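You operate a simulated robot arm through the tools that you are given. There is no shell and no other tool. Be economical: measure what you need, move in short steps, check, and stop when the job is done.

The job below is to be done with a simulated two-armed robot. You get a single attempt, and the scene is never put back.

## Task
Rewind the yellow spool onto the brown one up to the red band.
Fine: yellow on the black spindle, brown on the white; blue ball handle swung shut; band under the pointer within 8 mm; brass knob stays at FIRM; other spools stay.

The check looks at the end state, three seconds after you hand in, the way a careful person would. Anything else that was tipped, shoved, dropped, spilled or broken makes it a failure.

## Robot
Two 6-joint arms with two-finger grippers on one trunk, on a base that drives. Base frame: it is fixed to the floor where the robot stands at the start and does not move with it; the origin is under the middle of the robot, x ahead of it, y to its left, z up; the surface under the hand at the start is at about z = 863. Lengths are in mm, angles in rad, forces in N, time in s.
The left shoulder is at the start at [30, 178, 1013], the right one opposite. With the tool pointing down near the work surface each hand reaches from about 400 to 840 mm from the robot's upright axis, wherever it stands, measured 20 degrees to its own side. Places, roughly: black spindle [500, 200, 900]; blue ball handle [400, 0, 900]; blue spool [500, -1500, 1000]; brass knob [400, -200, 900]; green spool [750, -1250, 1000]; red spool [500, -1250, 1000]; rewinder crank [500, -300, 900]; steel block with a red pointer [500, 100, 1000]; white spindle [500, -100, 900]. Payload 2.54 kg a hand.
The tool frame of a hand sits at the grasp point between the pads (the TCP): z along the fingers, y along the line on which they close. The tips reach 30 mm beyond it. The gripper opens to 116 mm. The gripper's body begins 95 mm behind the TCP.
Orientation is that of the tool frame in the base frame, as a unit quaternion [w, x, y, z]. With the fingers straight down and closing along the base's y, the tool's x points along the base's -x, its y along +y and its z along -z.

## Interface
- The arms move only by the tool nudge_tool. It takes "left_steps", "right_steps" or both (then of equal length, played together; a hand with none holds still); each is a list of rows, each a list of 7 numbers: the shift along the tool's x, y, z in mm, then the turn, a rotation vector about the tool's x, y, z in rad, then the finger opening in mm, from 0 to 116. In form: [[dx, dy, dz, rx, ry, rz, jaw], ...]. A call has 1 to 12 rows; each row shifts and turns the commanded pose from where the row before left it, along the tool's axes as they then stand. Each row takes 0.2 s and may step no farther than 50 mm and 0.15 rad from the row before; otherwise, or with a gripper value out of range, the whole call is refused. Where a pose cannot be reached the arm comes as near as it can. A force on the tool above 40 N (or 10 N above the force at the start of the call, whichever is more), or a blocked arm, ends the call early, and 0.2 s more pass. The fingers move at their own pace (about 153 mm/s each) and stop on an object; they squeeze with about 38 N. The grip force told is the motor's: it shows also when the fingers shut on nothing. Time passes only in rows, and 0.2 s behind the last, so rows that do not move let the fingers close. It gives the time, the measured TCP pose, the force on the tool (base axes), the opening and the grip force at its end, in the units of the frame above (readings bear some noise), with the torque about the TCP (base axes, N m) and any sound that the robot's microphone picked up.
- Cameras (640 x 400 px; columns grow to the right, rows downward): "scene" is now at [34.2, -16.1, 1721.6]; the picture's right is [-0.25, -0.97, 0.00], its down [-0.83, 0.21, -0.51] and it looks along [0.49, -0.13, -0.86] (base axes); focal length 262 px, centre (320, 200). "left" rides on the left gripper at [69, 15, -122] in its tool frame; the picture's right is [-0.21, 0.98, 0.00], its down [-0.83, -0.18, -0.53] and it looks along [-0.52, -0.11, 0.85] (tool axes); focal length 251 px, centre (320, 200). "right" rides on the right gripper at [69, -15, -122] in its tool frame; the picture's right is [0.21, 0.98, 0.00], its down [-0.83, 0.18, -0.53] and it looks along [-0.52, 0.11, 0.85] (tool axes); focal length 251 px, centre (320, 200).
- capture(camera): a new picture of that camera. It takes no simulated time.
- slide_trunk(by): slides the trunk up (or, below 0, down) by that many mm; the arms and the scene camera ride with it, the base frame stays. It gives what a move gives, with no picture.
- steer(legs): drives the robot by 1 to 6 legs, each [ahead, left, turn to the left] in mm, mm and rad, along the robot's own axes; the way and the turn of a leg run together, so that a leg with both is an arc; at most 1500 mm and 3.142 rad a leg. The arms and the cameras ride along, it lands a little off, and it stops where it bumps. It gives what a move gives.
- turn_head(pan, tilt): turns the head with the scene camera to pan (to the left, within 2.496 rad either way) and tilt (down, from -0.506 to 1.204), counted from straight ahead of the robot. It gives what a move gives.
- locate(camera, pixels): for up to 12 pixels [column, row] of the newest picture of that camera ("zoom" is the newest enlarged one), the place [x, y, z] in the base frame of the surface seen there, good to about 2 mm. It takes no simulated time.
- close_up(camera, box): a new picture of the part [left, top, right, bottom] of that camera's present view, enlarged. It takes no simulated time.
- close_job(): hands the job in; it is judged then, once.

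Keep the steps short. Do not move on a guess: measure, check each grasp and each placing, and mend mistakes. In all there are 80 turns and 58 pictures (those below and enlarged ones count). Leave the grippers open and the arms clear of the work at the hand-in unless told otherwise, and finish with a single line.

The tools are called after ">>>" as name(argument=value, ...) on one line, values as JSON. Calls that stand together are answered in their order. nudge_tool: Moves the arms, as the interface text tells. Its arguments: {"type":"object","properties":{"left_steps":{"type":"array"},"right_steps":{"type":"array"}},"required":[]} The other tools are called the same way: slide_trunk (by) slides the trunk up or down; steer (legs) drives the base; turn_head (pan, tilt) turns the head that bears the scene camera; capture (camera) takes a picture; locate (camera, pixels) gives the place of the surface under pixels of a picture; close_up (camera, box) takes an enlarged picture of a part of a camera's view; close_job () hands the job in.

At the start:

```text
time_s: 0.0
left_position: [571.5, 140.0, 1273.4]
left_orientation: [0.0, 0.0, 1.0, 0.0]
left_contact_force: [-0.6, 0.1, 0.2]
left_ft_torque: [0.02, 0.0, -0.03]
left_finger_gap: 116.0
left_gripper_force: 0.1
right_position: [434.9, -332.9, 1275.1]
right_orientation: [0.0, 0.0, 1.0, 0.0]
right_contact_force: [-0.2, 0.9, -0.3]
right_ft_torque: [0.03, 0.01, 0.01]
right_finger_gap: 115.9
right_gripper_force: 0.0
trunk travel left (down, up): [-225.0, 315.0]
robot x, y, heading: [-1.6, -0.6, -0.0]
head pan, tilt: [-0.251, 1.037]
```

scene: 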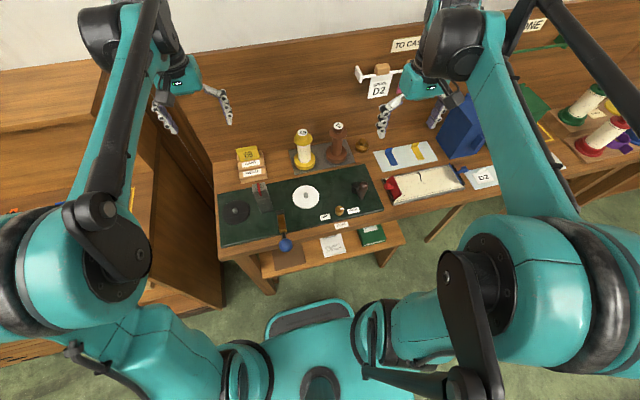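
right: 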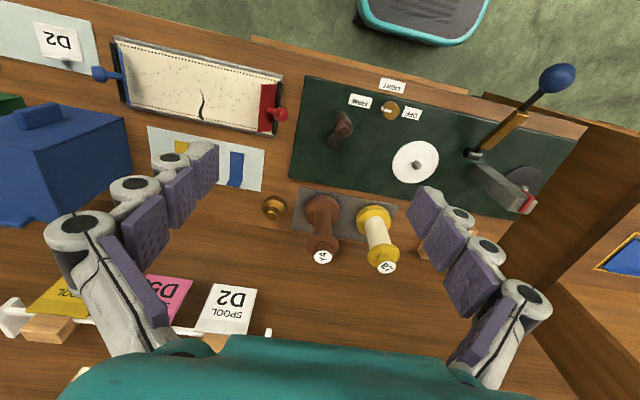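
left: 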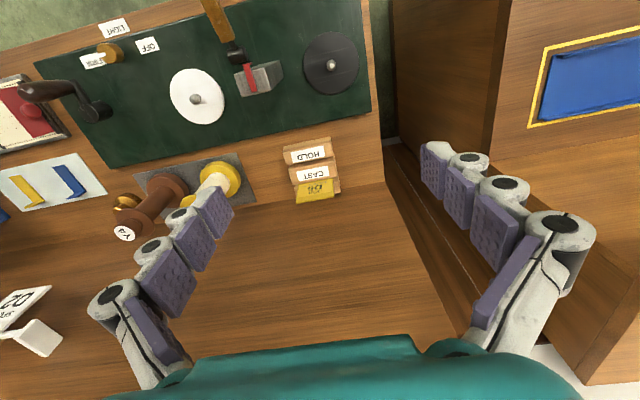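

I see the green rewinder panel with black disc, white disc, crank, brass knob, blue ball handle, and the yellow and brown spools standing behind it. First I enlarge the area to measure it.

>>> close_up(camera="scene", box=[210, 120, 410, 245])

>>> locate(camera="scene", pixels=[[235, 211], [306, 195], [361, 189], [339, 210], [286, 245], [262, 195], [308, 133], [339, 127], [306, 160], [337, 158]])

>>> close_up(camera="right", box=[280, 60, 600, 280])

```text
3.20 times, centred on (310, 182) of scene
```

zoom: 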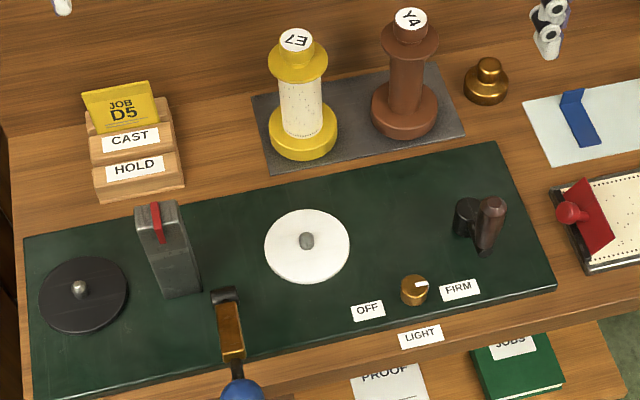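

```text
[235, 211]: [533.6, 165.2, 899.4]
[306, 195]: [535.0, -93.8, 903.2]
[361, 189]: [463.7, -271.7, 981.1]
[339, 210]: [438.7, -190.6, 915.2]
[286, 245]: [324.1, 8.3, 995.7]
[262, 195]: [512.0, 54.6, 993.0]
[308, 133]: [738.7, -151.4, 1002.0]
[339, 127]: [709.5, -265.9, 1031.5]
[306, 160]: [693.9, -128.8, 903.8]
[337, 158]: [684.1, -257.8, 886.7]
```

```text
1.82 times, centred on (440, 170) of right
```

zoom: 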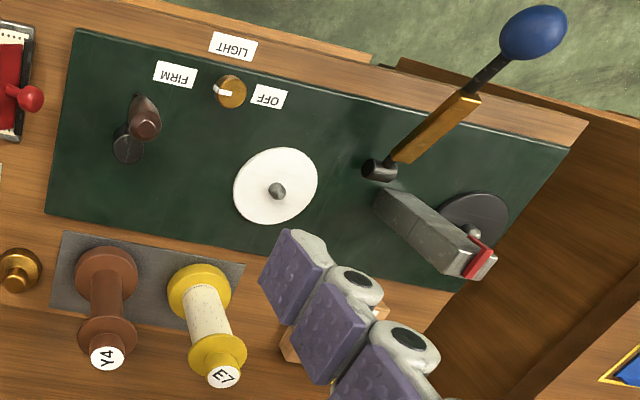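

I measure the spools, spindles and handle more finely with tight enlargements.

>>> close_up(camera="scene", box=[284, 115, 364, 175])

>>> locate(camera="zoom", pixels=[[105, 90], [60, 135], [155, 135], [105, 165], [100, 250], [150, 350], [60, 350], [390, 40], [345, 105], [430, 105], [390, 180], [380, 300]])

>>> close_up(camera="scene", box=[216, 170, 312, 260])

```text
6.67 times, centred on (324, 145) of scene
```

zoom: 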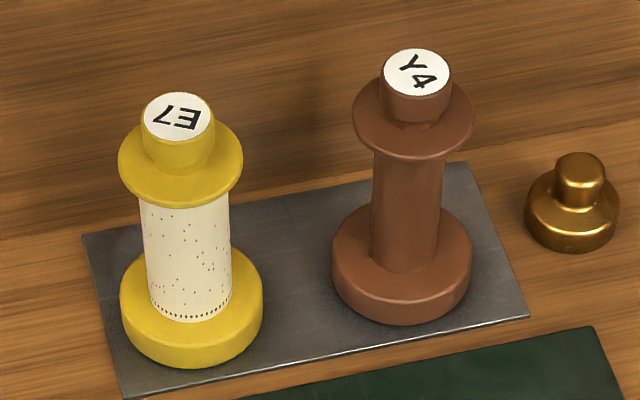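

```text
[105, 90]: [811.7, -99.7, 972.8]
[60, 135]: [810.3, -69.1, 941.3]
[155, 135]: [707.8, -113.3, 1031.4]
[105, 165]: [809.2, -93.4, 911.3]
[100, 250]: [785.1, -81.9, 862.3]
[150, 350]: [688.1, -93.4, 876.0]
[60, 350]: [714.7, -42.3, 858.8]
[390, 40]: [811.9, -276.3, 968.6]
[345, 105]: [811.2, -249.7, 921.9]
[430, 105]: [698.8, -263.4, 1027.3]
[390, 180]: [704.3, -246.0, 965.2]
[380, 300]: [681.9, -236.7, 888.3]
```

```text
4.44 times, centred on (264, 215) of scene
```

zoom: 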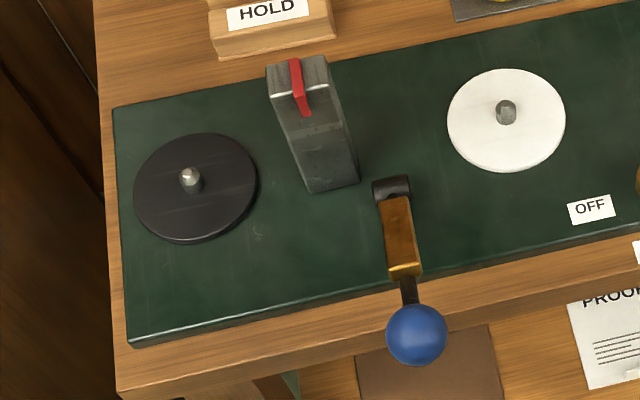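

I locate the spindle pins, discs and handle parts in this enlargement, and the spool tops in the scene picture.

>>> locate(camera="zoom", pixels=[[188, 176], [195, 138], [190, 235], [140, 190], [252, 185], [505, 106], [505, 72], [505, 168], [450, 120], [562, 120], [395, 188], [415, 335]])

>>> locate(camera="scene", pixels=[[302.5, 132.5], [338.2, 125.8], [299, 131], [306, 133], [334, 126], [342, 126], [303, 142], [338.2, 137], [304, 168], [337, 162]])

>>> locate(camera="zoom", pixels=[[400, 205], [404, 265], [408, 290], [301, 85], [303, 110], [290, 75], [330, 70], [310, 185], [355, 178], [388, 205], [412, 205], [320, 120]])

```text
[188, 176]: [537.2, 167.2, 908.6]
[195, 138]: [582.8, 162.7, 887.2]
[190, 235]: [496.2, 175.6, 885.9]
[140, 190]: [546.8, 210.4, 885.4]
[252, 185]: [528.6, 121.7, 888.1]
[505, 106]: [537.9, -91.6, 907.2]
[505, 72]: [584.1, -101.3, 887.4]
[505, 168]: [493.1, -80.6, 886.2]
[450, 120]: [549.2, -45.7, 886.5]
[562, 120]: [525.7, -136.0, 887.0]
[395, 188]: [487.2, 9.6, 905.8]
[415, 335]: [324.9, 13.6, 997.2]
```

```text
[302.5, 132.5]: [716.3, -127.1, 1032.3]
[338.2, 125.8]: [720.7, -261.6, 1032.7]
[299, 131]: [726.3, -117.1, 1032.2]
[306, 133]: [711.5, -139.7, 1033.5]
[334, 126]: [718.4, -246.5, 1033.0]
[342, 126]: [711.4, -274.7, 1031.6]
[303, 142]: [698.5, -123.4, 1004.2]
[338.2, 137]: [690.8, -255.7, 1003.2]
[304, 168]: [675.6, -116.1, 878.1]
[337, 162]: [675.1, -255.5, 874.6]
```

```text
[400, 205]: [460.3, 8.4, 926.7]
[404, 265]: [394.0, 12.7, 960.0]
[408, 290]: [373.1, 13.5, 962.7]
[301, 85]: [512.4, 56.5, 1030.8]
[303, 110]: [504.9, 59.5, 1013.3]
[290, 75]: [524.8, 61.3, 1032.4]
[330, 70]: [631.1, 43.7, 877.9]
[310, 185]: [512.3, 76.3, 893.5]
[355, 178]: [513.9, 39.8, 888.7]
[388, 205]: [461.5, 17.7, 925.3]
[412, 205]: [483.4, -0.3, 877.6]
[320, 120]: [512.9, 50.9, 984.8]
```

Yellow's top is about (716, -127, 1032), brown's (716, -261, 1032); black spindle (540, 166), white (538, -91). I raise the trunk for better reach, since the work and lifts are high.

>>> slide_trunk(by=150)

>>> nudge_tool(left_steps=[[20, 45, 0, 0, 0, 0, 60], [20, 45, 0, 0, 0, 0, 60], [20, 45, 0, 0, 0, 0, 60], [20, 45, 0, 0, 0, 0, 60], [20, 45, 0, 0, 0, 0, 60]], right_steps=[[0, 0, 45, 0, 0, 0, 60], [0, 0, 45, 0, 0, 0, 60], [0, 0, 45, 0, 0, 0, 60], [0, 0, 45, 0, 0, 0, 60], [0, 0, 45, 0, 0, 0, 60]])

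>>> nudge_tool(right_steps=[[-35.1, 25.75, 0, 0, 0, 0, 60], [-35.1, 25.75, 0, 0, 0, 0, 60], [-35.1, 25.75, 0, 0, 0, 0, 60], [-35.1, 25.75, 0, 0, 0, 0, 60], [-35.1, 25.75, 0, 0, 0, 0, 60], [-35.1, 25.75, 0, 0, 0, 0, 60], [-35.1, 25.75, 0, 0, 0, 0, 60], [-35.1, 25.75, 0, 0, 0, 0, 60], [0, 0, 0, 0, 0, 0, 60]])

>>> capture(camera="right")

>>> capture(camera="scene")

```text
time_s: 1.8
left_position: [572.1, 140.1, 1421.8]
left_orientation: [0.0, 0.0, 1.0, 0.0]
left_contact_force: [0.1, 0.1, -0.6]
left_ft_torque: [-0.01, 0.0, -0.01]
left_finger_gap: 115.9
left_gripper_force: 0.1
right_position: [433.9, -332.4, 1424.8]
right_orientation: [0.0, 0.0, 1.0, 0.0]
right_contact_force: [-0.6, 0.6, -0.1]
right_ft_torque: [0.0, -0.01, 0.0]
right_finger_gap: 115.9
right_gripper_force: 0.0
trunk travel left (down, up): [-375.0, 165.0]
robot x, y, heading: [-5.1, 1.0, -0.001]
head pan, tilt: [-0.251, 1.037]
```

```text
time_s: 3.0
left_position: [473.4, 367.6, 1423.3]
left_orientation: [0.0, 0.002, 1.0, 0.001]
left_contact_force: [1.0, -0.1, 0.8]
left_ft_torque: [-0.02, 0.02, 0.01]
left_finger_gap: 59.9
left_gripper_force: 0.1
right_position: [436.0, -331.1, 1197.4]
right_orientation: [0.0, 0.0, 1.0, 0.001]
right_contact_force: [0.6, 0.6, -0.4]
right_ft_torque: [-0.03, 0.04, 0.04]
right_finger_gap: 59.6
right_gripper_force: 0.1
trunk travel left (down, up): [-375.0, 165.0]
robot x, y, heading: [-2.8, 1.8, 0.001]
head pan, tilt: [-0.251, 1.037]
```

```text
time_s: 5.0
left_position: [471.6, 365.4, 1423.6]
left_orientation: [0.0, 0.0, 1.0, 0.0]
left_contact_force: [-0.3, -0.4, 0.7]
left_ft_torque: [-0.01, -0.03, 0.02]
left_finger_gap: 60.0
left_gripper_force: 0.1
right_position: [714.4, -123.5, 1202.7]
right_orientation: [-0.001, -0.001, 1.0, 0.0]
right_contact_force: [-1.0, -0.2, -0.3]
right_ft_torque: [0.03, -0.05, -0.02]
right_finger_gap: 60.2
right_gripper_force: 0.1
trunk travel left (down, up): [-375.0, 165.0]
robot x, y, heading: [-5.0, -1.4, -0.0]
head pan, tilt: [-0.251, 1.037]
```

```text
50 pictures are left
```

right: 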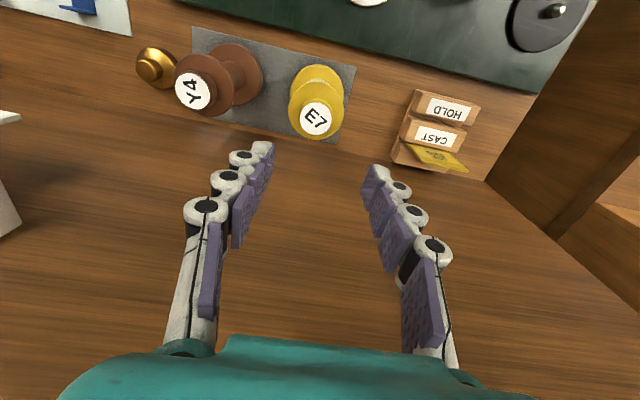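

```text
49 pictures are left
```

scene: 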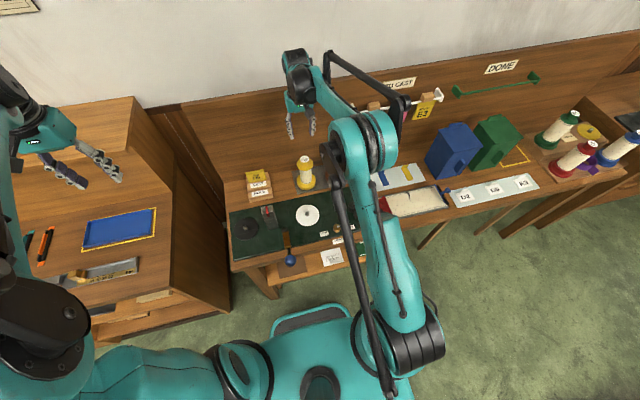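

The right hand is above yellow. I locate the knob in the right camera for a second measurement (label edges around (316, 118)).

>>> locate(camera="right", pixels=[[316, 118], [301, 118], [330, 118], [316, 103], [316, 133], [193, 91], [178, 91], [207, 91], [193, 75], [193, 106], [318, 72], [230, 60]])

```text
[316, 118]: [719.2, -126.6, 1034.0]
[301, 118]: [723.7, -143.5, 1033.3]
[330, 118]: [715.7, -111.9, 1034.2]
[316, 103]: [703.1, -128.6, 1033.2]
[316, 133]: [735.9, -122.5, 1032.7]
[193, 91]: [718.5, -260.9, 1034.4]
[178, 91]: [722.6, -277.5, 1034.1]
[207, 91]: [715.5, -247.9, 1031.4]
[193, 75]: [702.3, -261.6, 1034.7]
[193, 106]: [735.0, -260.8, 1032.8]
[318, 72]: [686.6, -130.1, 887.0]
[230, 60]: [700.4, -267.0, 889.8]
```

Knob centre is (719, -127), 33 mm wide, top 1033, flange top 1004. I trim by 3 mm forward and 1 mm right, go down to TCP z ≈ 1039 (tips just above the flange), then close.

>>> nudge_tool(right_steps=[[-3, -1.5, 40, 0, 0, 0, 60], [0, 0, 40, 0, 0, 0, 60], [0, 0, 40, 0, 0, 0, 60], [0, 0, 30, 0, 0, 0, 60], [0, 0, 11, 0, 0, 0, 60], [0, 0, 0, 0, 0, 0, 60]])

>>> close_up(camera="right", box=[160, 40, 480, 240])

```text
time_s: 6.3
left_position: [472.2, 365.6, 1422.6]
left_orientation: [0.0, 0.0, 1.0, 0.0]
left_contact_force: [-0.7, -0.5, -0.6]
left_ft_torque: [0.0, -0.02, -0.01]
left_finger_gap: 59.8
left_gripper_force: 0.0
right_position: [718.2, -127.1, 1036.6]
right_orientation: [0.0, 0.0, 1.0, 0.0]
right_contact_force: [0.5, -0.3, 0.0]
right_ft_torque: [0.01, 0.0, -0.01]
right_finger_gap: 60.0
right_gripper_force: 0.1
trunk travel left (down, up): [-375.0, 165.0]
robot x, y, heading: [1.7, 3.0, 0.001]
head pan, tilt: [-0.251, 1.037]
```

```text
2.00 times, centred on (320, 140) of right
```

zoom: 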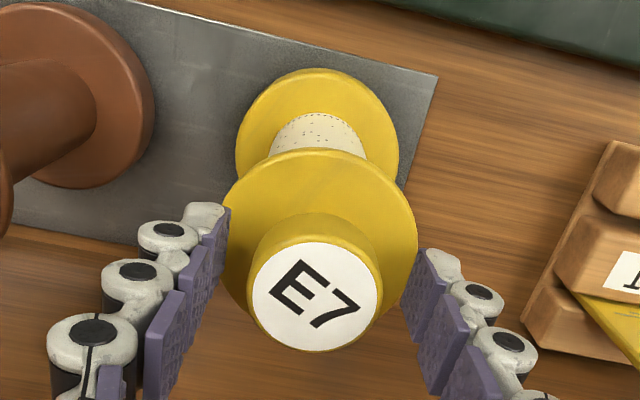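

The fingers straddle the knob evenly and sit just above the flange. I close and let the fingers settle.

>>> nudge_tool(right_steps=[[0, 0, 0, 0, 0, 0, 30], [0, 0, 0, 0, 0, 0, 15], [0, 0, 0, 0, 0, 0, 15]])

>>> nudge_tool(right_steps=[[0, 0, -15, 0, 0, 0, 15], [0, 0, -30, 0, 0, 0, 15], [0, 0, -35, 0, 0, 0, 15], [0, 0, 0, 0, 0, 0, 15]])

>>> capture(camera="right")

```text
time_s: 7.2
left_position: [473.1, 365.5, 1422.9]
left_orientation: [0.0, -0.001, 1.0, 0.0]
left_contact_force: [-0.4, 0.2, 0.5]
left_ft_torque: [0.01, 0.01, 0.02]
left_finger_gap: 60.1
left_gripper_force: 0.1
right_position: [717.5, -125.6, 1037.4]
right_orientation: [0.0, 0.0, 1.0, 0.0]
right_contact_force: [-0.2, 1.0, 0.4]
right_ft_torque: [-0.01, 0.02, 0.0]
right_finger_gap: 37.1
right_gripper_force: 37.9
trunk travel left (down, up): [-375.0, 165.0]
robot x, y, heading: [-3.0, -0.7, -0.006]
head pan, tilt: [-0.251, 1.037]
```

```text
time_s: 8.2
left_position: [473.4, 365.7, 1422.9]
left_orientation: [0.0, 0.0, 1.0, 0.0]
left_contact_force: [-0.5, -0.5, 0.7]
left_ft_torque: [0.02, 0.04, -0.01]
left_finger_gap: 59.7
left_gripper_force: 0.1
right_position: [718.8, -129.2, 1117.5]
right_orientation: [0.0, 0.0, 1.0, 0.0]
right_contact_force: [0.3, -0.5, -2.0]
right_ft_torque: [-0.01, 0.01, 0.03]
right_finger_gap: 37.5
right_gripper_force: 38.1
trunk travel left (down, up): [-375.0, 165.0]
robot x, y, heading: [2.7, -2.3, 0.004]
head pan, tilt: [-0.251, 1.037]
```

```text
47 pictures are left
```

right: 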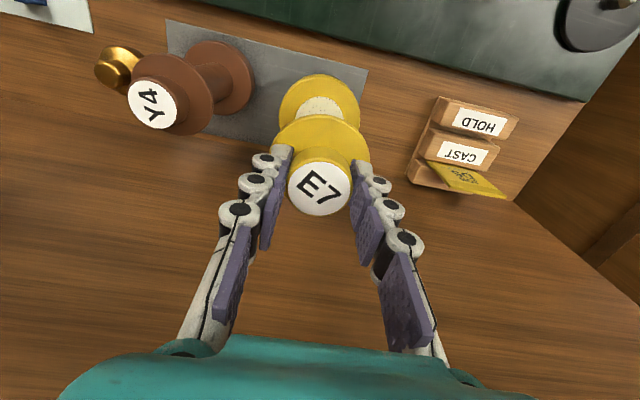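

Yellow hangs securely (37 mm, 38 N). I check the height of the card box beside the route.

>>> locate(camera="right", pixels=[[440, 163], [490, 178], [443, 100], [515, 115], [465, 120], [440, 135], [415, 180]])

```text
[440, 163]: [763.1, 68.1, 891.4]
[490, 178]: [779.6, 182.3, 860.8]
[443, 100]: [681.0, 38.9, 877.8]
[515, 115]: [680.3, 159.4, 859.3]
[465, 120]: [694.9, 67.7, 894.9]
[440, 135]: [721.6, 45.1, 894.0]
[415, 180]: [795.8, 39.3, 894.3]
```

The box stays low (~895) and is off the straight line to the black spindle (line passes x ≈ 600 there; steel block ends at x ≈ 526). I carry the spool straight across, rising 40 mm on the way.

>>> nudge_tool(right_steps=[[22.3, 36.8, -5, 0, 0, 0, 15], [22.3, 36.8, -5, 0, 0, 0, 15], [22.3, 36.8, -5, 0, 0, 0, 15], [22.3, 36.8, -5, 0, 0, 0, 15], [22.3, 36.8, -5, 0, 0, 0, 15], [22.3, 36.8, -5, 0, 0, 0, 15], [22.3, 36.8, -5, 0, 0, 0, 15], [22.3, 36.8, -5, 0, 0, 0, 15], [0, 0, 0, 0, 0, 0, 15]])

>>> capture(camera="right")

>>> capture(camera="scene")

```text
time_s: 10.2
left_position: [473.3, 364.7, 1423.9]
left_orientation: [0.0, 0.0, 1.0, 0.0]
left_contact_force: [0.5, 0.4, 0.4]
left_ft_torque: [0.03, 0.02, 0.04]
left_finger_gap: 60.0
left_gripper_force: 0.0
right_position: [541.0, 168.9, 1158.5]
right_orientation: [0.0, 0.0, 1.0, -0.001]
right_contact_force: [0.1, -0.2, -2.3]
right_ft_torque: [0.04, 0.01, 0.0]
right_finger_gap: 37.2
right_gripper_force: 37.7
trunk travel left (down, up): [-375.0, 165.0]
robot x, y, heading: [1.6, -0.6, 0.001]
head pan, tilt: [-0.251, 1.037]
```

```text
46 pictures are left
```

right: 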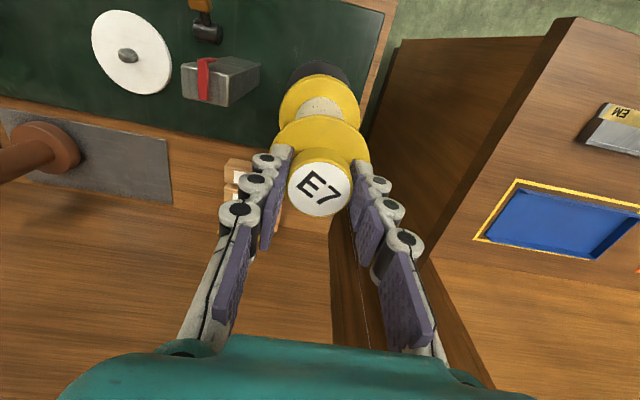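

```text
45 pictures are left
```

scene: 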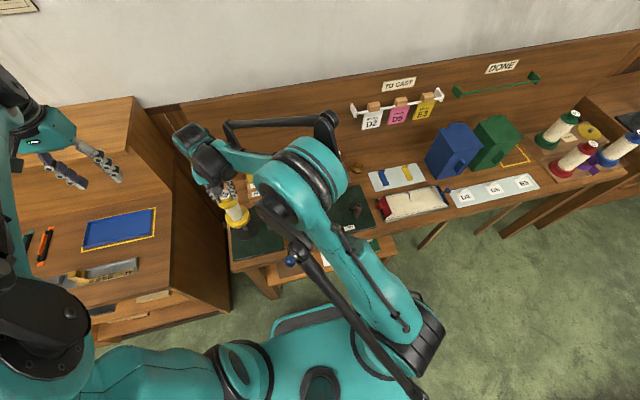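

I locate the held knob's label and the disc edges visible behind it.

>>> locate(camera="right", pixels=[[320, 189], [293, 189], [347, 189], [320, 167], [320, 211], [318, 62], [295, 70], [342, 75], [92, 45], [171, 60], [125, 54]])

```text
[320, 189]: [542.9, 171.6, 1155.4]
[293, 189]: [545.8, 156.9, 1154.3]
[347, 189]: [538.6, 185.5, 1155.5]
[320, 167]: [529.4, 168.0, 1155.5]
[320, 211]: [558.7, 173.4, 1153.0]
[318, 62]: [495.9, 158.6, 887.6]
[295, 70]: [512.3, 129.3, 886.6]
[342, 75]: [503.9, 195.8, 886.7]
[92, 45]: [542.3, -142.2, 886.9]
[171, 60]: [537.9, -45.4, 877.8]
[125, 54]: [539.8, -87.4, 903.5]
```

Knob centre reads about (542.5, 170.5); the pin is at (539, 166.3). I shift -3 / -3 mm and lower to just above the pin (TCP ≈ 1092, bottom ≈ 920), then measure again.

>>> nudge_tool(right_steps=[[2.5, -3, 0, 0, 0, 0, 15], [0, 0, 30, 0, 0, 0, 15], [0, 0, 30, 0, 0, 0, 15], [0, 0, 0, 0, 0, 0, 15]])

>>> close_up(camera="right", box=[220, 40, 420, 220])

>>> close_up(camera="scene", box=[200, 180, 300, 260])

```text
time_s: 11.2
left_position: [473.0, 365.6, 1422.7]
left_orientation: [0.0, 0.0, 1.0, 0.0]
left_contact_force: [-0.3, 0.5, 0.1]
left_ft_torque: [-0.01, -0.01, -0.02]
left_finger_gap: 60.1
left_gripper_force: 0.0
right_position: [536.8, 166.8, 1099.6]
right_orientation: [-0.001, 0.0, 1.0, 0.0]
right_contact_force: [0.1, 0.2, -2.6]
right_ft_torque: [-0.02, -0.01, -0.01]
right_finger_gap: 36.9
right_gripper_force: 37.7
trunk travel left (down, up): [-375.0, 165.0]
robot x, y, heading: [-0.3, 3.6, -0.002]
head pan, tilt: [-0.251, 1.037]
```

```text
2.22 times, centred on (320, 130) of right
```

zoom: 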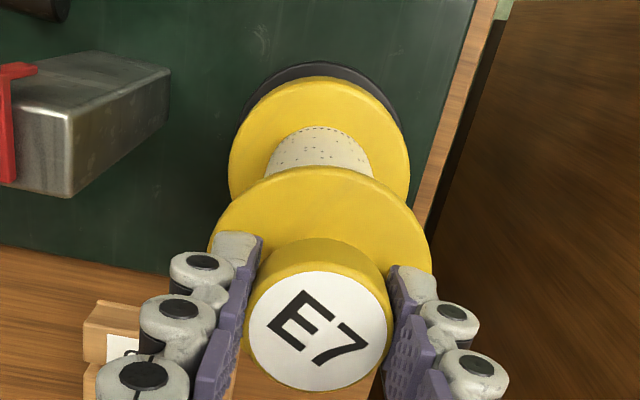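

```text
5.00 times, centred on (250, 220) of scene
```

zoom: 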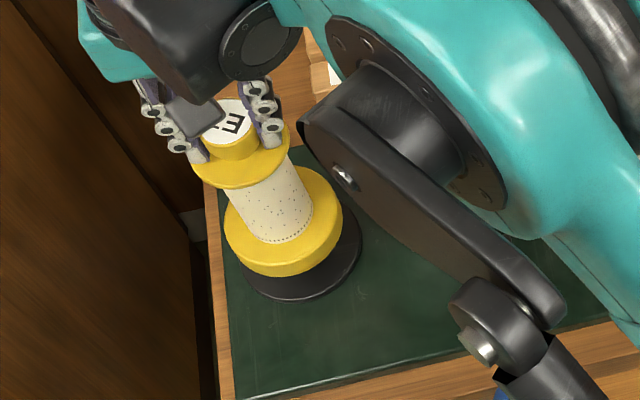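

I locate the bottom flange rim and the disc rim in this scene enlargement.

>>> locate(camera="zoom", pixels=[[233, 117], [214, 122], [252, 112], [230, 138], [230, 245], [285, 268], [338, 225], [318, 260], [262, 285], [305, 297], [345, 275], [360, 240]])

```text
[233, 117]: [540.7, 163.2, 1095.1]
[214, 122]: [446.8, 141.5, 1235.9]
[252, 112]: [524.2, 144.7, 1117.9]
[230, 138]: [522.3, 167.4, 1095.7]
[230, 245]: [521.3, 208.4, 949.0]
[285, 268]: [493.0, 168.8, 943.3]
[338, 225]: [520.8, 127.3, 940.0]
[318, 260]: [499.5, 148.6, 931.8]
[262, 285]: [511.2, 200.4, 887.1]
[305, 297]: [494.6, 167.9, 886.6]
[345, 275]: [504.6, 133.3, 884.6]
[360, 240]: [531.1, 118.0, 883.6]
```

Spool centre reads about (536.5, 167.5), pin (538.5, 165.5). I shift +2 / -1.5 mm and lower onto the pin in small steps, watching the force.

>>> nudge_tool(right_steps=[[-2, -1.5, 0, 0, 0, 0, 15], [0, 0, 8, 0, 0, 0, 15], [0, 0, 8, 0, 0, 0, 15], [0, 0, 6, 0, 0, 0, 15], [0, 0, 5, 0, 0, 0, 15], [0, 0, 0, 0, 0, 0, 15]])

```text
time_s: 12.6
left_position: [473.1, 365.7, 1422.5]
left_orientation: [0.0, -0.001, 1.0, 0.0]
left_contact_force: [0.2, -0.6, 0.4]
left_ft_torque: [-0.01, -0.02, -0.01]
left_finger_gap: 60.2
left_gripper_force: 0.0
right_position: [539.4, 164.0, 1072.7]
right_orientation: [0.0, 0.0, 1.0, 0.0]
right_contact_force: [-0.4, 0.2, -1.4]
right_ft_torque: [-0.01, 0.0, 0.0]
right_finger_gap: 36.8
right_gripper_force: 37.3
trunk travel left (down, up): [-375.0, 165.0]
robot x, y, heading: [-1.7, -2.3, -0.003]
head pan, tilt: [-0.251, 1.037]
```

TCP is at 1073, so the bottom is about 902, below the pin top (908), with no contact force. The pin is entering; I go down to the seat (~1058).

>>> nudge_tool(right_steps=[[0, 0, 5, 0, 0, 0, 15], [0, 0, 5, 0, 0, 0, 15], [0, 0, 3, 0, 0, 0, 15], [0, 0, 2, 0, 0, 0, 15], [0, 0, 0, 0, 0, 0, 15]])

>>> close_up(camera="scene", box=[200, 180, 300, 260])

```text
time_s: 13.8
left_position: [470.8, 365.8, 1423.2]
left_orientation: [0.001, -0.001, 1.0, 0.0]
left_contact_force: [-0.3, 0.4, 0.3]
left_ft_torque: [0.04, 0.01, 0.02]
left_finger_gap: 59.9
left_gripper_force: 0.0
right_position: [537.1, 165.2, 1057.7]
right_orientation: [0.001, 0.0, 1.0, 0.0]
right_contact_force: [5.6, 2.0, 17.5]
right_ft_torque: [0.0, -0.22, 0.04]
right_finger_gap: 37.1
right_gripper_force: 37.9
trunk travel left (down, up): [-375.0, 165.0]
robot x, y, heading: [2.6, -3.8, -0.004]
head pan, tilt: [-0.251, 1.037]
```

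```text
5.00 times, centred on (250, 220) of scene
```

zoom: 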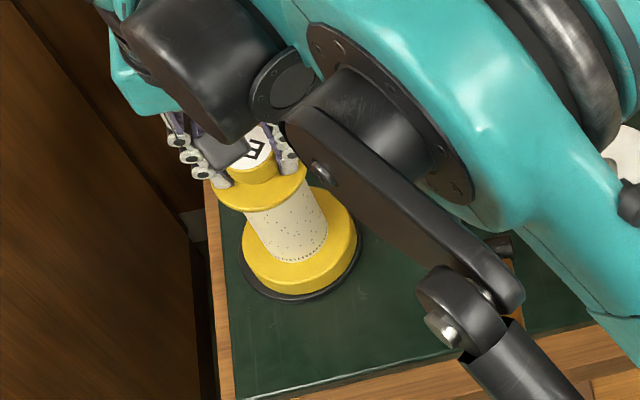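

Yellow is seated flush on the black disc (17 N contact). I release, rise, and look.

>>> nudge_tool(right_steps=[[0, 0, -2, 0, 0, 0, 15], [0, 0, 0, 0, 0, 0, 50], [0, 0, 0, 0, 0, 0, 60], [0, 0, -20, 0, 0, 0, 60], [0, 0, -40, 0, 0, 0, 60], [0, 0, -40, 0, 0, 0, 60]])

>>> nudge_tool(right_steps=[[-18.1, -42.5, 0, 0, 0, 0, 60], [-18.1, -42.5, 0, 0, 0, 0, 60], [-18.1, -42.5, 0, 0, 0, 0, 60], [-18.1, -42.5, 0, 0, 0, 0, 60], [-18.1, -42.5, 0, 0, 0, 0, 60], [-18.1, -42.5, 0, 0, 0, 0, 60], [-18.1, -42.5, 0, 0, 0, 0, 60], [-18.1, -42.5, 0, 0, 0, 0, 60], [-18.1, -42.5, 0, 0, 0, 0, 60], [-18.1, -42.5, 0, 0, 0, 0, 60], [0, 0, 0, 0, 0, 0, 60]])

>>> capture(camera="right")

>>> close_up(camera="scene", box=[210, 170, 370, 270])

```text
time_s: 15.2
left_position: [472.5, 365.5, 1423.3]
left_orientation: [0.0, 0.0, 1.0, 0.0]
left_contact_force: [-0.3, -1.1, -0.3]
left_ft_torque: [0.04, 0.01, -0.01]
left_finger_gap: 59.7
left_gripper_force: 0.0
right_position: [538.7, 164.6, 1158.2]
right_orientation: [0.0, -0.001, 1.0, 0.0]
right_contact_force: [-0.1, -0.3, -0.2]
right_ft_torque: [0.0, 0.0, -0.01]
right_finger_gap: 59.9
right_gripper_force: 0.1
trunk travel left (down, up): [-375.0, 165.0]
robot x, y, heading: [-0.7, 0.3, 0.001]
head pan, tilt: [-0.251, 1.037]
```

```text
time_s: 17.6
left_position: [472.2, 366.9, 1421.9]
left_orientation: [0.0, 0.001, 1.0, 0.0]
left_contact_force: [-0.2, 0.0, -0.2]
left_ft_torque: [-0.01, -0.02, -0.01]
left_finger_gap: 60.0
left_gripper_force: 0.0
right_position: [719.3, -261.3, 1161.8]
right_orientation: [0.0, 0.0, 1.0, 0.0]
right_contact_force: [-0.6, 1.0, 0.8]
right_ft_torque: [-0.01, 0.0, 0.03]
right_finger_gap: 60.0
right_gripper_force: 0.0
trunk travel left (down, up): [-375.0, 165.0]
robot x, y, heading: [-5.4, -1.7, -0.0]
head pan, tilt: [-0.251, 1.037]
```

```text
41 pictures are left
```

right: 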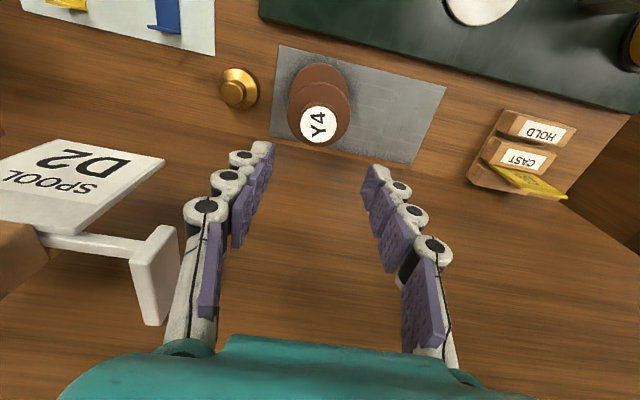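

```text
4.00 times, centred on (290, 220) of scene
```

zoom: 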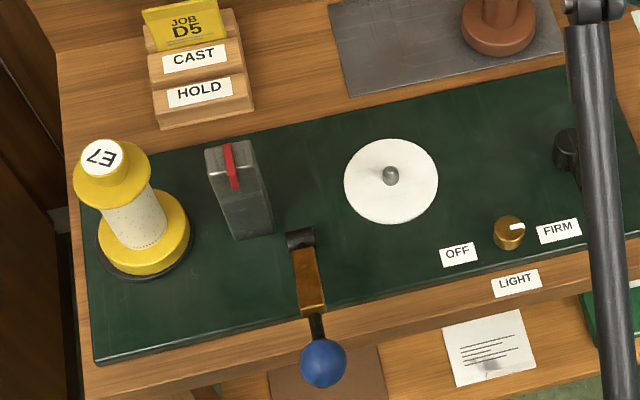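

Yellow sits well on the black spindle. Before going down at brown I check the label centre and the hanger rail's nearness.

>>> locate(camera="right", pixels=[[319, 125], [300, 125], [338, 125], [319, 107], [319, 143], [155, 275], [175, 235], [130, 150]])

```text
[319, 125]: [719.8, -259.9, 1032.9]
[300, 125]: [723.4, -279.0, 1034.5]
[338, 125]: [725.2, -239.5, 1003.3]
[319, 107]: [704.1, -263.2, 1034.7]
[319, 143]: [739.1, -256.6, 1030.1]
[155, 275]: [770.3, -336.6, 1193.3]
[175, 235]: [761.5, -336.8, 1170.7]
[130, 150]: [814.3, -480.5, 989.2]
```

The rail end (x ≥ 761, y ≈ -337) stays clear of the gripper body (y ≥ -320, x ≤ 733). I descend straight to TCP ≈ 1038 and close.

>>> nudge_tool(right_steps=[[0, 0, 40, 0, 0, 0, 60], [0, 0, 40, 0, 0, 0, 60], [0, 0, 30, 0, 0, 0, 60], [0, 0, 11, 0, 0, 0, 60], [0, 0, 0, 0, 0, 0, 60], [0, 0, 0, 0, 0, 0, 30], [0, 0, 0, 0, 0, 0, 15], [0, 0, 0, 0, 0, 0, 15]])

>>> nudge_tool(right_steps=[[0, 0, -15, 0, 0, 0, 15], [0, 0, -30, 0, 0, 0, 15], [0, 0, -35, 0, 0, 0, 15], [0, 0, 0, 0, 0, 0, 15]])

>>> capture(camera="right")

```text
time_s: 19.4
left_position: [472.2, 366.0, 1422.6]
left_orientation: [0.001, -0.001, 1.0, 0.0]
left_contact_force: [0.9, -0.8, 1.1]
left_ft_torque: [0.0, 0.0, -0.02]
left_finger_gap: 60.2
left_gripper_force: 0.0
right_position: [717.3, -261.6, 1037.5]
right_orientation: [-0.001, 0.0, 1.0, 0.001]
right_contact_force: [-0.1, -0.5, -1.0]
right_ft_torque: [0.02, 0.0, -0.01]
right_finger_gap: 37.5
right_gripper_force: 37.8
trunk travel left (down, up): [-375.0, 165.0]
robot x, y, heading: [3.3, 1.3, 0.0]
head pan, tilt: [-0.251, 1.037]
```

```text
time_s: 20.4
left_position: [473.8, 364.5, 1423.5]
left_orientation: [0.0, 0.0, 1.0, 0.0]
left_contact_force: [-0.5, -0.7, -0.3]
left_ft_torque: [0.0, 0.03, 0.02]
left_finger_gap: 59.8
left_gripper_force: 0.1
right_position: [719.0, -263.5, 1115.7]
right_orientation: [0.0, 0.0, 1.0, 0.0]
right_contact_force: [0.3, -0.5, -1.7]
right_ft_torque: [-0.04, 0.03, -0.03]
right_finger_gap: 37.2
right_gripper_force: 38.3
trunk travel left (down, up): [-375.0, 165.0]
robot x, y, heading: [-0.5, 2.6, 0.001]
head pan, tilt: [-0.251, 1.037]
```

```text
39 pictures are left
```

right: 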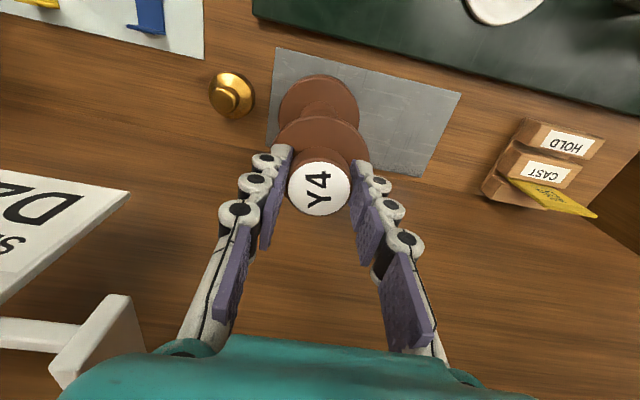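

Brown is held well. The offset from here to the white spindle, relative to the good black seating, is (-181.5, +168). I carry it there at this height (bottom ≈ 945).

>>> nudge_tool(right_steps=[[30.25, 28, 0, 0, 0, 0, 15], [30.25, 28, 0, 0, 0, 0, 15], [30.25, 28, 0, 0, 0, 0, 15], [30.25, 28, 0, 0, 0, 0, 15], [30.25, 28, 0, 0, 0, 0, 15], [30.25, 28, 0, 0, 0, 0, 15], [0, 0, 10, 0, 0, 0, 15], [0, 0, 10, 0, 0, 0, 15], [0, 0, 0, 0, 0, 0, 15]])

>>> close_up(camera="right", box=[220, 40, 420, 220])

>>> close_up(camera="scene", box=[260, 170, 360, 250])

```text
time_s: 22.4
left_position: [471.8, 366.4, 1424.0]
left_orientation: [-0.001, 0.0, 1.0, -0.001]
left_contact_force: [-0.2, 0.5, 0.5]
left_ft_torque: [-0.02, -0.04, 0.0]
left_finger_gap: 59.7
left_gripper_force: 0.0
right_position: [537.5, -95.1, 1097.6]
right_orientation: [0.0, 0.0, 1.0, 0.0]
right_contact_force: [0.2, -0.1, -0.9]
right_ft_torque: [0.03, 0.01, -0.02]
right_finger_gap: 37.2
right_gripper_force: 37.9
trunk travel left (down, up): [-375.0, 165.0]
robot x, y, heading: [1.4, -2.2, -0.001]
head pan, tilt: [-0.251, 1.037]
```

```text
2.22 times, centred on (320, 130) of right
```

zoom: 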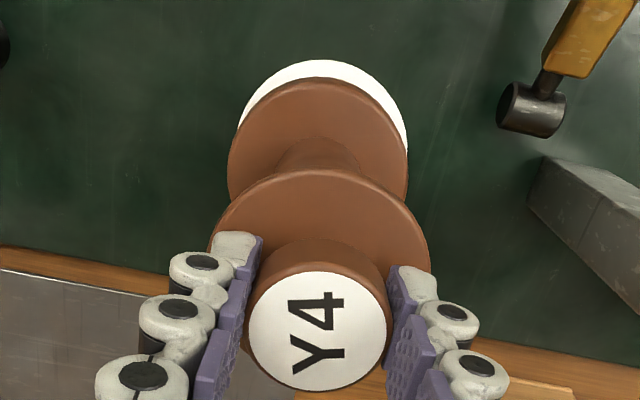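

```text
5.00 times, centred on (310, 210) of scene
```

zoom: 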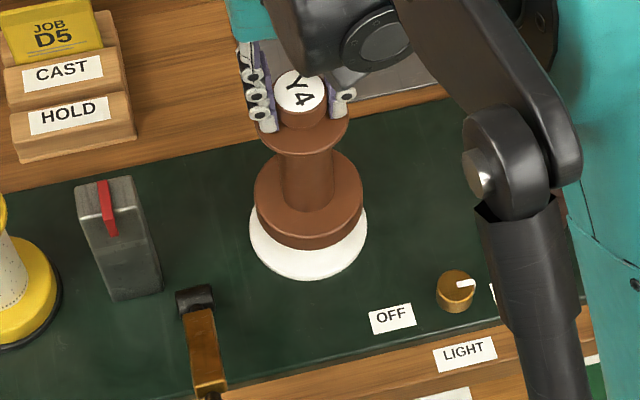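

I check alignment via rims in this scene enlargement.

>>> locate(camera="zoom", pixels=[[258, 208], [307, 240], [360, 205], [280, 233], [335, 233], [254, 240], [275, 268], [308, 276], [340, 266], [363, 235]])

>>> locate(camera="right", pixels=[[321, 68], [295, 78], [349, 80], [330, 187]])

```text
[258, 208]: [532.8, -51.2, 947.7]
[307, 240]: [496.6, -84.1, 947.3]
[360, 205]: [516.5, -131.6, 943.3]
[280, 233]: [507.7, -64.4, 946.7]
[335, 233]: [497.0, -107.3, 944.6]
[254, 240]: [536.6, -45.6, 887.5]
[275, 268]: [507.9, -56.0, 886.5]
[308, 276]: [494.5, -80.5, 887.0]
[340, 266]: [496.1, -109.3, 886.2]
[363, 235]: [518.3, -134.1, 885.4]
```

```text
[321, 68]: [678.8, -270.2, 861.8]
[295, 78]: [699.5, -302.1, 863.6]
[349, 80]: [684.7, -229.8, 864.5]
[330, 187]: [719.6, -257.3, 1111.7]
```

Spool centre (537.5, -94), disc centre (539, -91.5). I shift +1 / +2 mm and lower in small steps.

>>> nudge_tool(right_steps=[[-1, 2.2, 0, 0, 0, 0, 15], [0, 0, 8, 0, 0, 0, 15], [0, 0, 8, 0, 0, 0, 15], [0, 0, 6, 0, 0, 0, 15], [0, 0, 4, 0, 0, 0, 15], [0, 0, 0, 0, 0, 0, 15]])

```text
time_s: 23.8
left_position: [471.6, 365.8, 1423.4]
left_orientation: [0.0, 0.0, 1.0, 0.0]
left_contact_force: [-0.7, -1.0, -0.2]
left_ft_torque: [0.01, -0.03, 0.0]
left_finger_gap: 60.1
left_gripper_force: 0.1
right_position: [541.1, -91.6, 1074.3]
right_orientation: [0.001, 0.0, 1.0, 0.0]
right_contact_force: [-0.8, 0.0, -2.2]
right_ft_torque: [-0.01, 0.0, 0.02]
right_finger_gap: 37.1
right_gripper_force: 38.1
trunk travel left (down, up): [-375.0, 165.0]
robot x, y, heading: [0.4, 1.1, 0.003]
head pan, tilt: [-0.251, 1.037]
```

No contact force below pin-top height: the pin is entering. I go on to the seat.

>>> nudge_tool(right_steps=[[0, 0, 5, 0, 0, 0, 15], [0, 0, 5, 0, 0, 0, 15], [0, 0, 3, 0, 0, 0, 15], [0, 0, 2, 0, 0, 0, 15], [0, 0, 0, 0, 0, 0, 15]])

>>> close_up(camera="scene", box=[210, 170, 370, 270])

```text
time_s: 24.9
left_position: [471.7, 366.2, 1423.1]
left_orientation: [-0.001, 0.0, 1.0, -0.001]
left_contact_force: [0.5, 0.0, -0.7]
left_ft_torque: [0.0, 0.01, -0.03]
left_finger_gap: 60.1
left_gripper_force: 0.2
right_position: [540.0, -91.0, 1057.5]
right_orientation: [0.002, 0.0, 1.0, 0.0]
right_contact_force: [5.7, -1.9, 17.6]
right_ft_torque: [-0.05, -0.24, 0.08]
right_finger_gap: 37.0
right_gripper_force: 37.6
trunk travel left (down, up): [-375.0, 165.0]
robot x, y, heading: [2.6, -1.4, -0.004]
head pan, tilt: [-0.251, 1.037]
```

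```text
4.00 times, centred on (290, 220) of scene
```

zoom: 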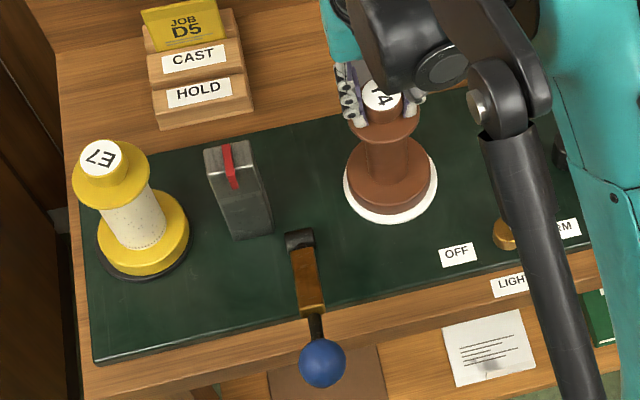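

Brown is seated on the white disc (17.6 N). I release, rise and back off to the right.

>>> nudge_tool(right_steps=[[0, 0, -2, 0, 0, 0, 15], [0, 0, 0, 0, 0, 0, 50], [0, 0, 0, 0, 0, 0, 60], [0, 0, -20, 0, 0, 0, 60], [0, 0, -40, 0, 0, 0, 60], [0, 0, -40, 0, 0, 0, 60], [0, -40, 0, 0, 0, 0, 60], [0, -45, 0, 0, 0, 0, 60], [0, -45, 0, 0, 0, 0, 60], [0, -45, 0, 0, 0, 0, 60], [0, -45, 0, 0, 0, 0, 60], [0, 0, 0, 0, 0, 0, 60]])

>>> capture(camera="right")

>>> close_up(camera="left", box=[0, 0, 320, 200])

>>> close_up(camera="scene", box=[210, 170, 370, 270])

```text
time_s: 27.6
left_position: [472.5, 367.3, 1423.5]
left_orientation: [0.0, 0.0, 1.0, 0.001]
left_contact_force: [0.1, 0.2, 0.5]
left_ft_torque: [-0.02, 0.01, 0.01]
left_finger_gap: 59.6
left_gripper_force: 0.0
right_position: [537.8, -311.5, 1160.5]
right_orientation: [0.0, 0.0, 1.0, 0.001]
right_contact_force: [0.3, 0.1, 0.1]
right_ft_torque: [-0.03, 0.04, -0.01]
right_finger_gap: 60.0
right_gripper_force: 0.0
trunk travel left (down, up): [-375.0, 165.0]
robot x, y, heading: [1.0, -1.7, -0.003]
head pan, tilt: [-0.251, 1.037]
```

```text
35 pictures are left
```

right: 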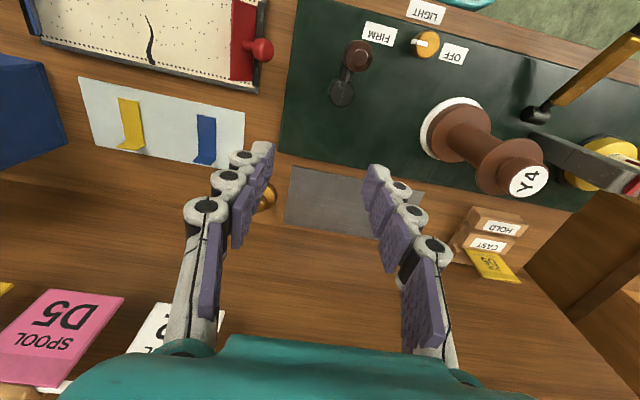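

```text
2.00 times, centred on (160, 100) of left
```

zoom: 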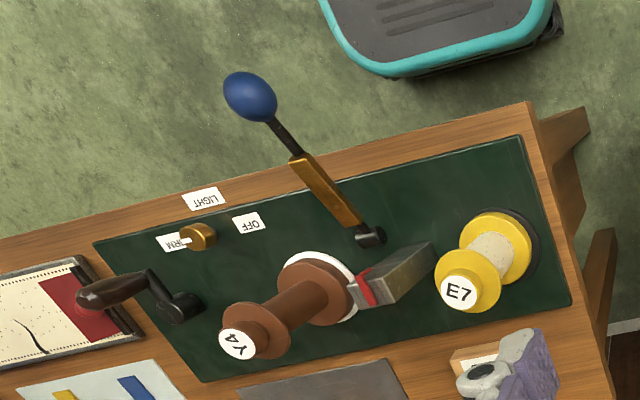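

```text
4.00 times, centred on (290, 220) of scene
```

zoom: 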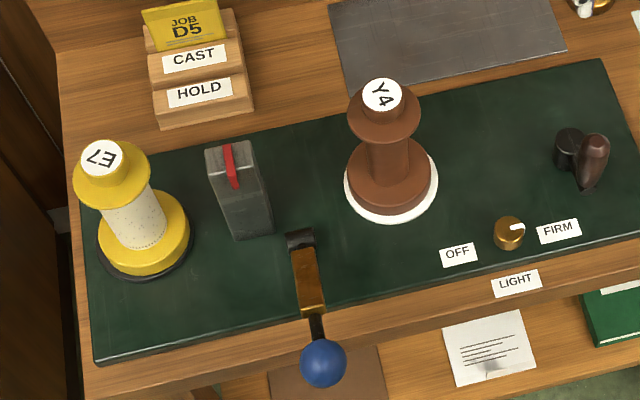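

Both spools are loaded and the knob still points at FIRM. The handle's hub (487, 9, 906) is a cylinder lying along y, so the lever swings up in the x–z plane. I measure the ball and the lever.

>>> locate(camera="zoom", pixels=[[323, 363], [303, 363], [343, 363], [323, 344], [323, 384], [318, 325], [310, 300], [300, 260], [290, 238], [312, 236], [588, 140], [566, 138]])

>>> locate(camera="right", pixels=[[357, 48], [357, 62], [341, 92], [350, 75], [373, 55], [346, 55], [428, 43]])

```text
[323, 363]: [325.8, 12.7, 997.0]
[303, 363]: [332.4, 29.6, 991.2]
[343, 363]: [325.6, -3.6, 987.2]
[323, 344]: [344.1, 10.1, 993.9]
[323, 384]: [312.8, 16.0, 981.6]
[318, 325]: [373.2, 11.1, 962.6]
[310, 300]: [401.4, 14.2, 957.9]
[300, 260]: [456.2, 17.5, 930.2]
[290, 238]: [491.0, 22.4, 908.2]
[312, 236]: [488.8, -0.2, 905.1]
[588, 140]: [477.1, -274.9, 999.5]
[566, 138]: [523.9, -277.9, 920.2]
```

```text
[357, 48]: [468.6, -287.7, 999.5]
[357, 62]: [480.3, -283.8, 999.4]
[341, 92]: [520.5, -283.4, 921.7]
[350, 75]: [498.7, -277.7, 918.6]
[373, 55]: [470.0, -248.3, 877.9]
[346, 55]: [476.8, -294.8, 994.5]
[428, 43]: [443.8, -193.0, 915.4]
```

Ball centre ≈ (332, 13, 978), hub ≈ (490, 11, 897), lever length ≈ 178 mm. I bring the left hand above the ball at height.

>>> nudge_tool(left_steps=[[15.5, -44.1, 0, 0, 0, 0, 70], [15.5, -44.1, 0, 0, 0, 0, 70], [15.5, -44.1, 20, 0, 0, 0, 70], [17.5, -44.1, 20, 0, 0, 0, 70], [19, -44.1, 20, 0, 0, 0, 70], [19, -44.1, 20, 0, 0, 0, 70], [19, -44.1, 20, 0, 0, 0, 70], [19, -44.1, 20, 0, 0, 0, 70], [0, 0, 0, 0, 0, 0, 70]])

>>> nudge_tool(left_steps=[[0, 0, 45, 0, 0, 0, 70], [0, 0, 45, 0, 0, 0, 70], [0, 0, 45, 0, 0, 0, 70], [0, 0, 45, 0, 0, 0, 70], [0, 0, 45, 0, 0, 0, 70], [0, 0, 0, 0, 0, 0, 70]])

>>> capture(camera="left")

```text
refused: row 3 steps farther than a row can; nothing moved
```

```text
time_s: 28.9
left_position: [471.5, 369.5, 1195.4]
left_orientation: [0.0, 0.0, 1.0, 0.0]
left_contact_force: [-0.4, -0.8, 0.1]
left_ft_torque: [0.04, -0.01, -0.01]
left_finger_gap: 69.9
left_gripper_force: 0.0
right_position: [537.3, -310.3, 1161.5]
right_orientation: [0.0, 0.0, 1.0, 0.0]
right_contact_force: [-0.3, 0.5, -0.3]
right_ft_torque: [-0.04, -0.05, 0.01]
right_finger_gap: 60.1
right_gripper_force: 0.0
trunk travel left (down, up): [-375.0, 165.0]
robot x, y, heading: [0.2, -0.2, -0.001]
head pan, tilt: [-0.251, 1.037]
```

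```text
32 pictures are left
```

left: 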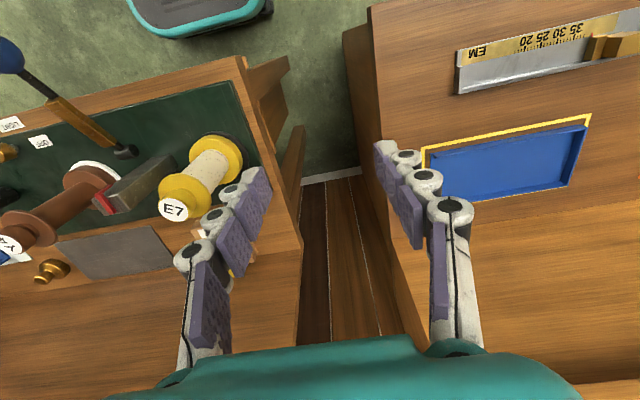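

The first call was refused (row too long), so only the descent happened; harmless. I now move across at z ≈ 1197.

>>> nudge_tool(left_steps=[[17.5, -44.1, 0, 0, 0, 0, 70], [17.5, -44.1, 0, 0, 0, 0, 70], [17.5, -44.1, 0, 0, 0, 0, 70], [17.5, -44.1, 0, 0, 0, 0, 70], [17.5, -44.1, 0, 0, 0, 0, 70], [17.5, -44.1, 0, 0, 0, 0, 70], [17.5, -44.1, 0, 0, 0, 0, 70], [17.5, -44.1, 0, 0, 0, 0, 70], [0, 0, 40, 0, 0, 0, 70], [0, 0, 40, 0, 0, 0, 70], [0, 0, 0, 0, 0, 0, 70]])

>>> capture(camera="left")

```text
time_s: 31.4
left_position: [330.2, 15.6, 1120.0]
left_orientation: [0.0, 0.0, 1.0, 0.0]
left_contact_force: [0.3, 0.1, 0.0]
left_ft_torque: [-0.02, -0.04, 0.0]
left_finger_gap: 69.9
left_gripper_force: 0.1
right_position: [537.5, -309.4, 1162.2]
right_orientation: [0.001, 0.001, 1.0, 0.0]
right_contact_force: [-0.1, 0.8, 0.5]
right_ft_torque: [0.01, -0.01, 0.02]
right_finger_gap: 60.2
right_gripper_force: 0.0
trunk travel left (down, up): [-375.0, 165.0]
robot x, y, heading: [-2.5, -0.1, 0.002]
head pan, tilt: [-0.251, 1.037]
```

```text
31 pictures are left
```

left: 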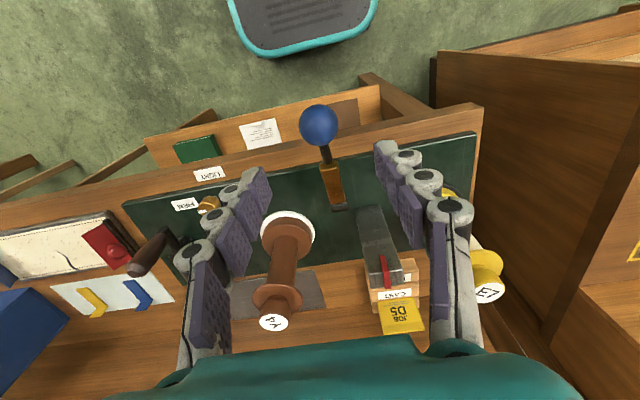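

The pose is reached, centred over the ball (ball at (319,124)). I descend to TCP ≈ 982 and close on the ball.

>>> nudge_tool(left_steps=[[-2, -2, 40, 0, 0, 0, 70], [0, 0, 40, 0, 0, 0, 70], [0, 0, 35, 0, 0, 0, 70], [0, 0, 22, 0, 0, 0, 70], [0, 0, 0, 0, 0, 0, 70]])

>>> close_up(camera="left", box=[160, 40, 480, 240])

```text
time_s: 32.5
left_position: [372.0, -14.2, 1042.9]
left_orientation: [-0.001, 0.0, 1.0, 0.0]
left_contact_force: [-0.2, 0.2, -0.7]
left_ft_torque: [-0.01, 0.0, -0.01]
left_finger_gap: 70.0
left_gripper_force: 0.1
left hand out of reach, approached as far as the arm can: row 2, 3, 4
right_position: [538.8, -309.6, 1161.8]
right_orientation: [0.0, 0.0, 1.0, 0.0]
right_contact_force: [-0.2, 0.9, 0.5]
right_ft_torque: [0.01, -0.02, -0.03]
right_finger_gap: 60.2
right_gripper_force: 0.1
trunk travel left (down, up): [-375.0, 165.0]
robot x, y, heading: [-0.8, 1.3, -0.0]
head pan, tilt: [-0.251, 1.037]
```

```text
2.00 times, centred on (320, 140) of left
```

zoom: 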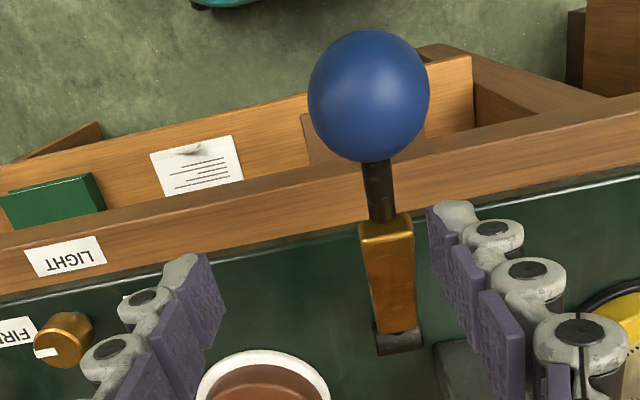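

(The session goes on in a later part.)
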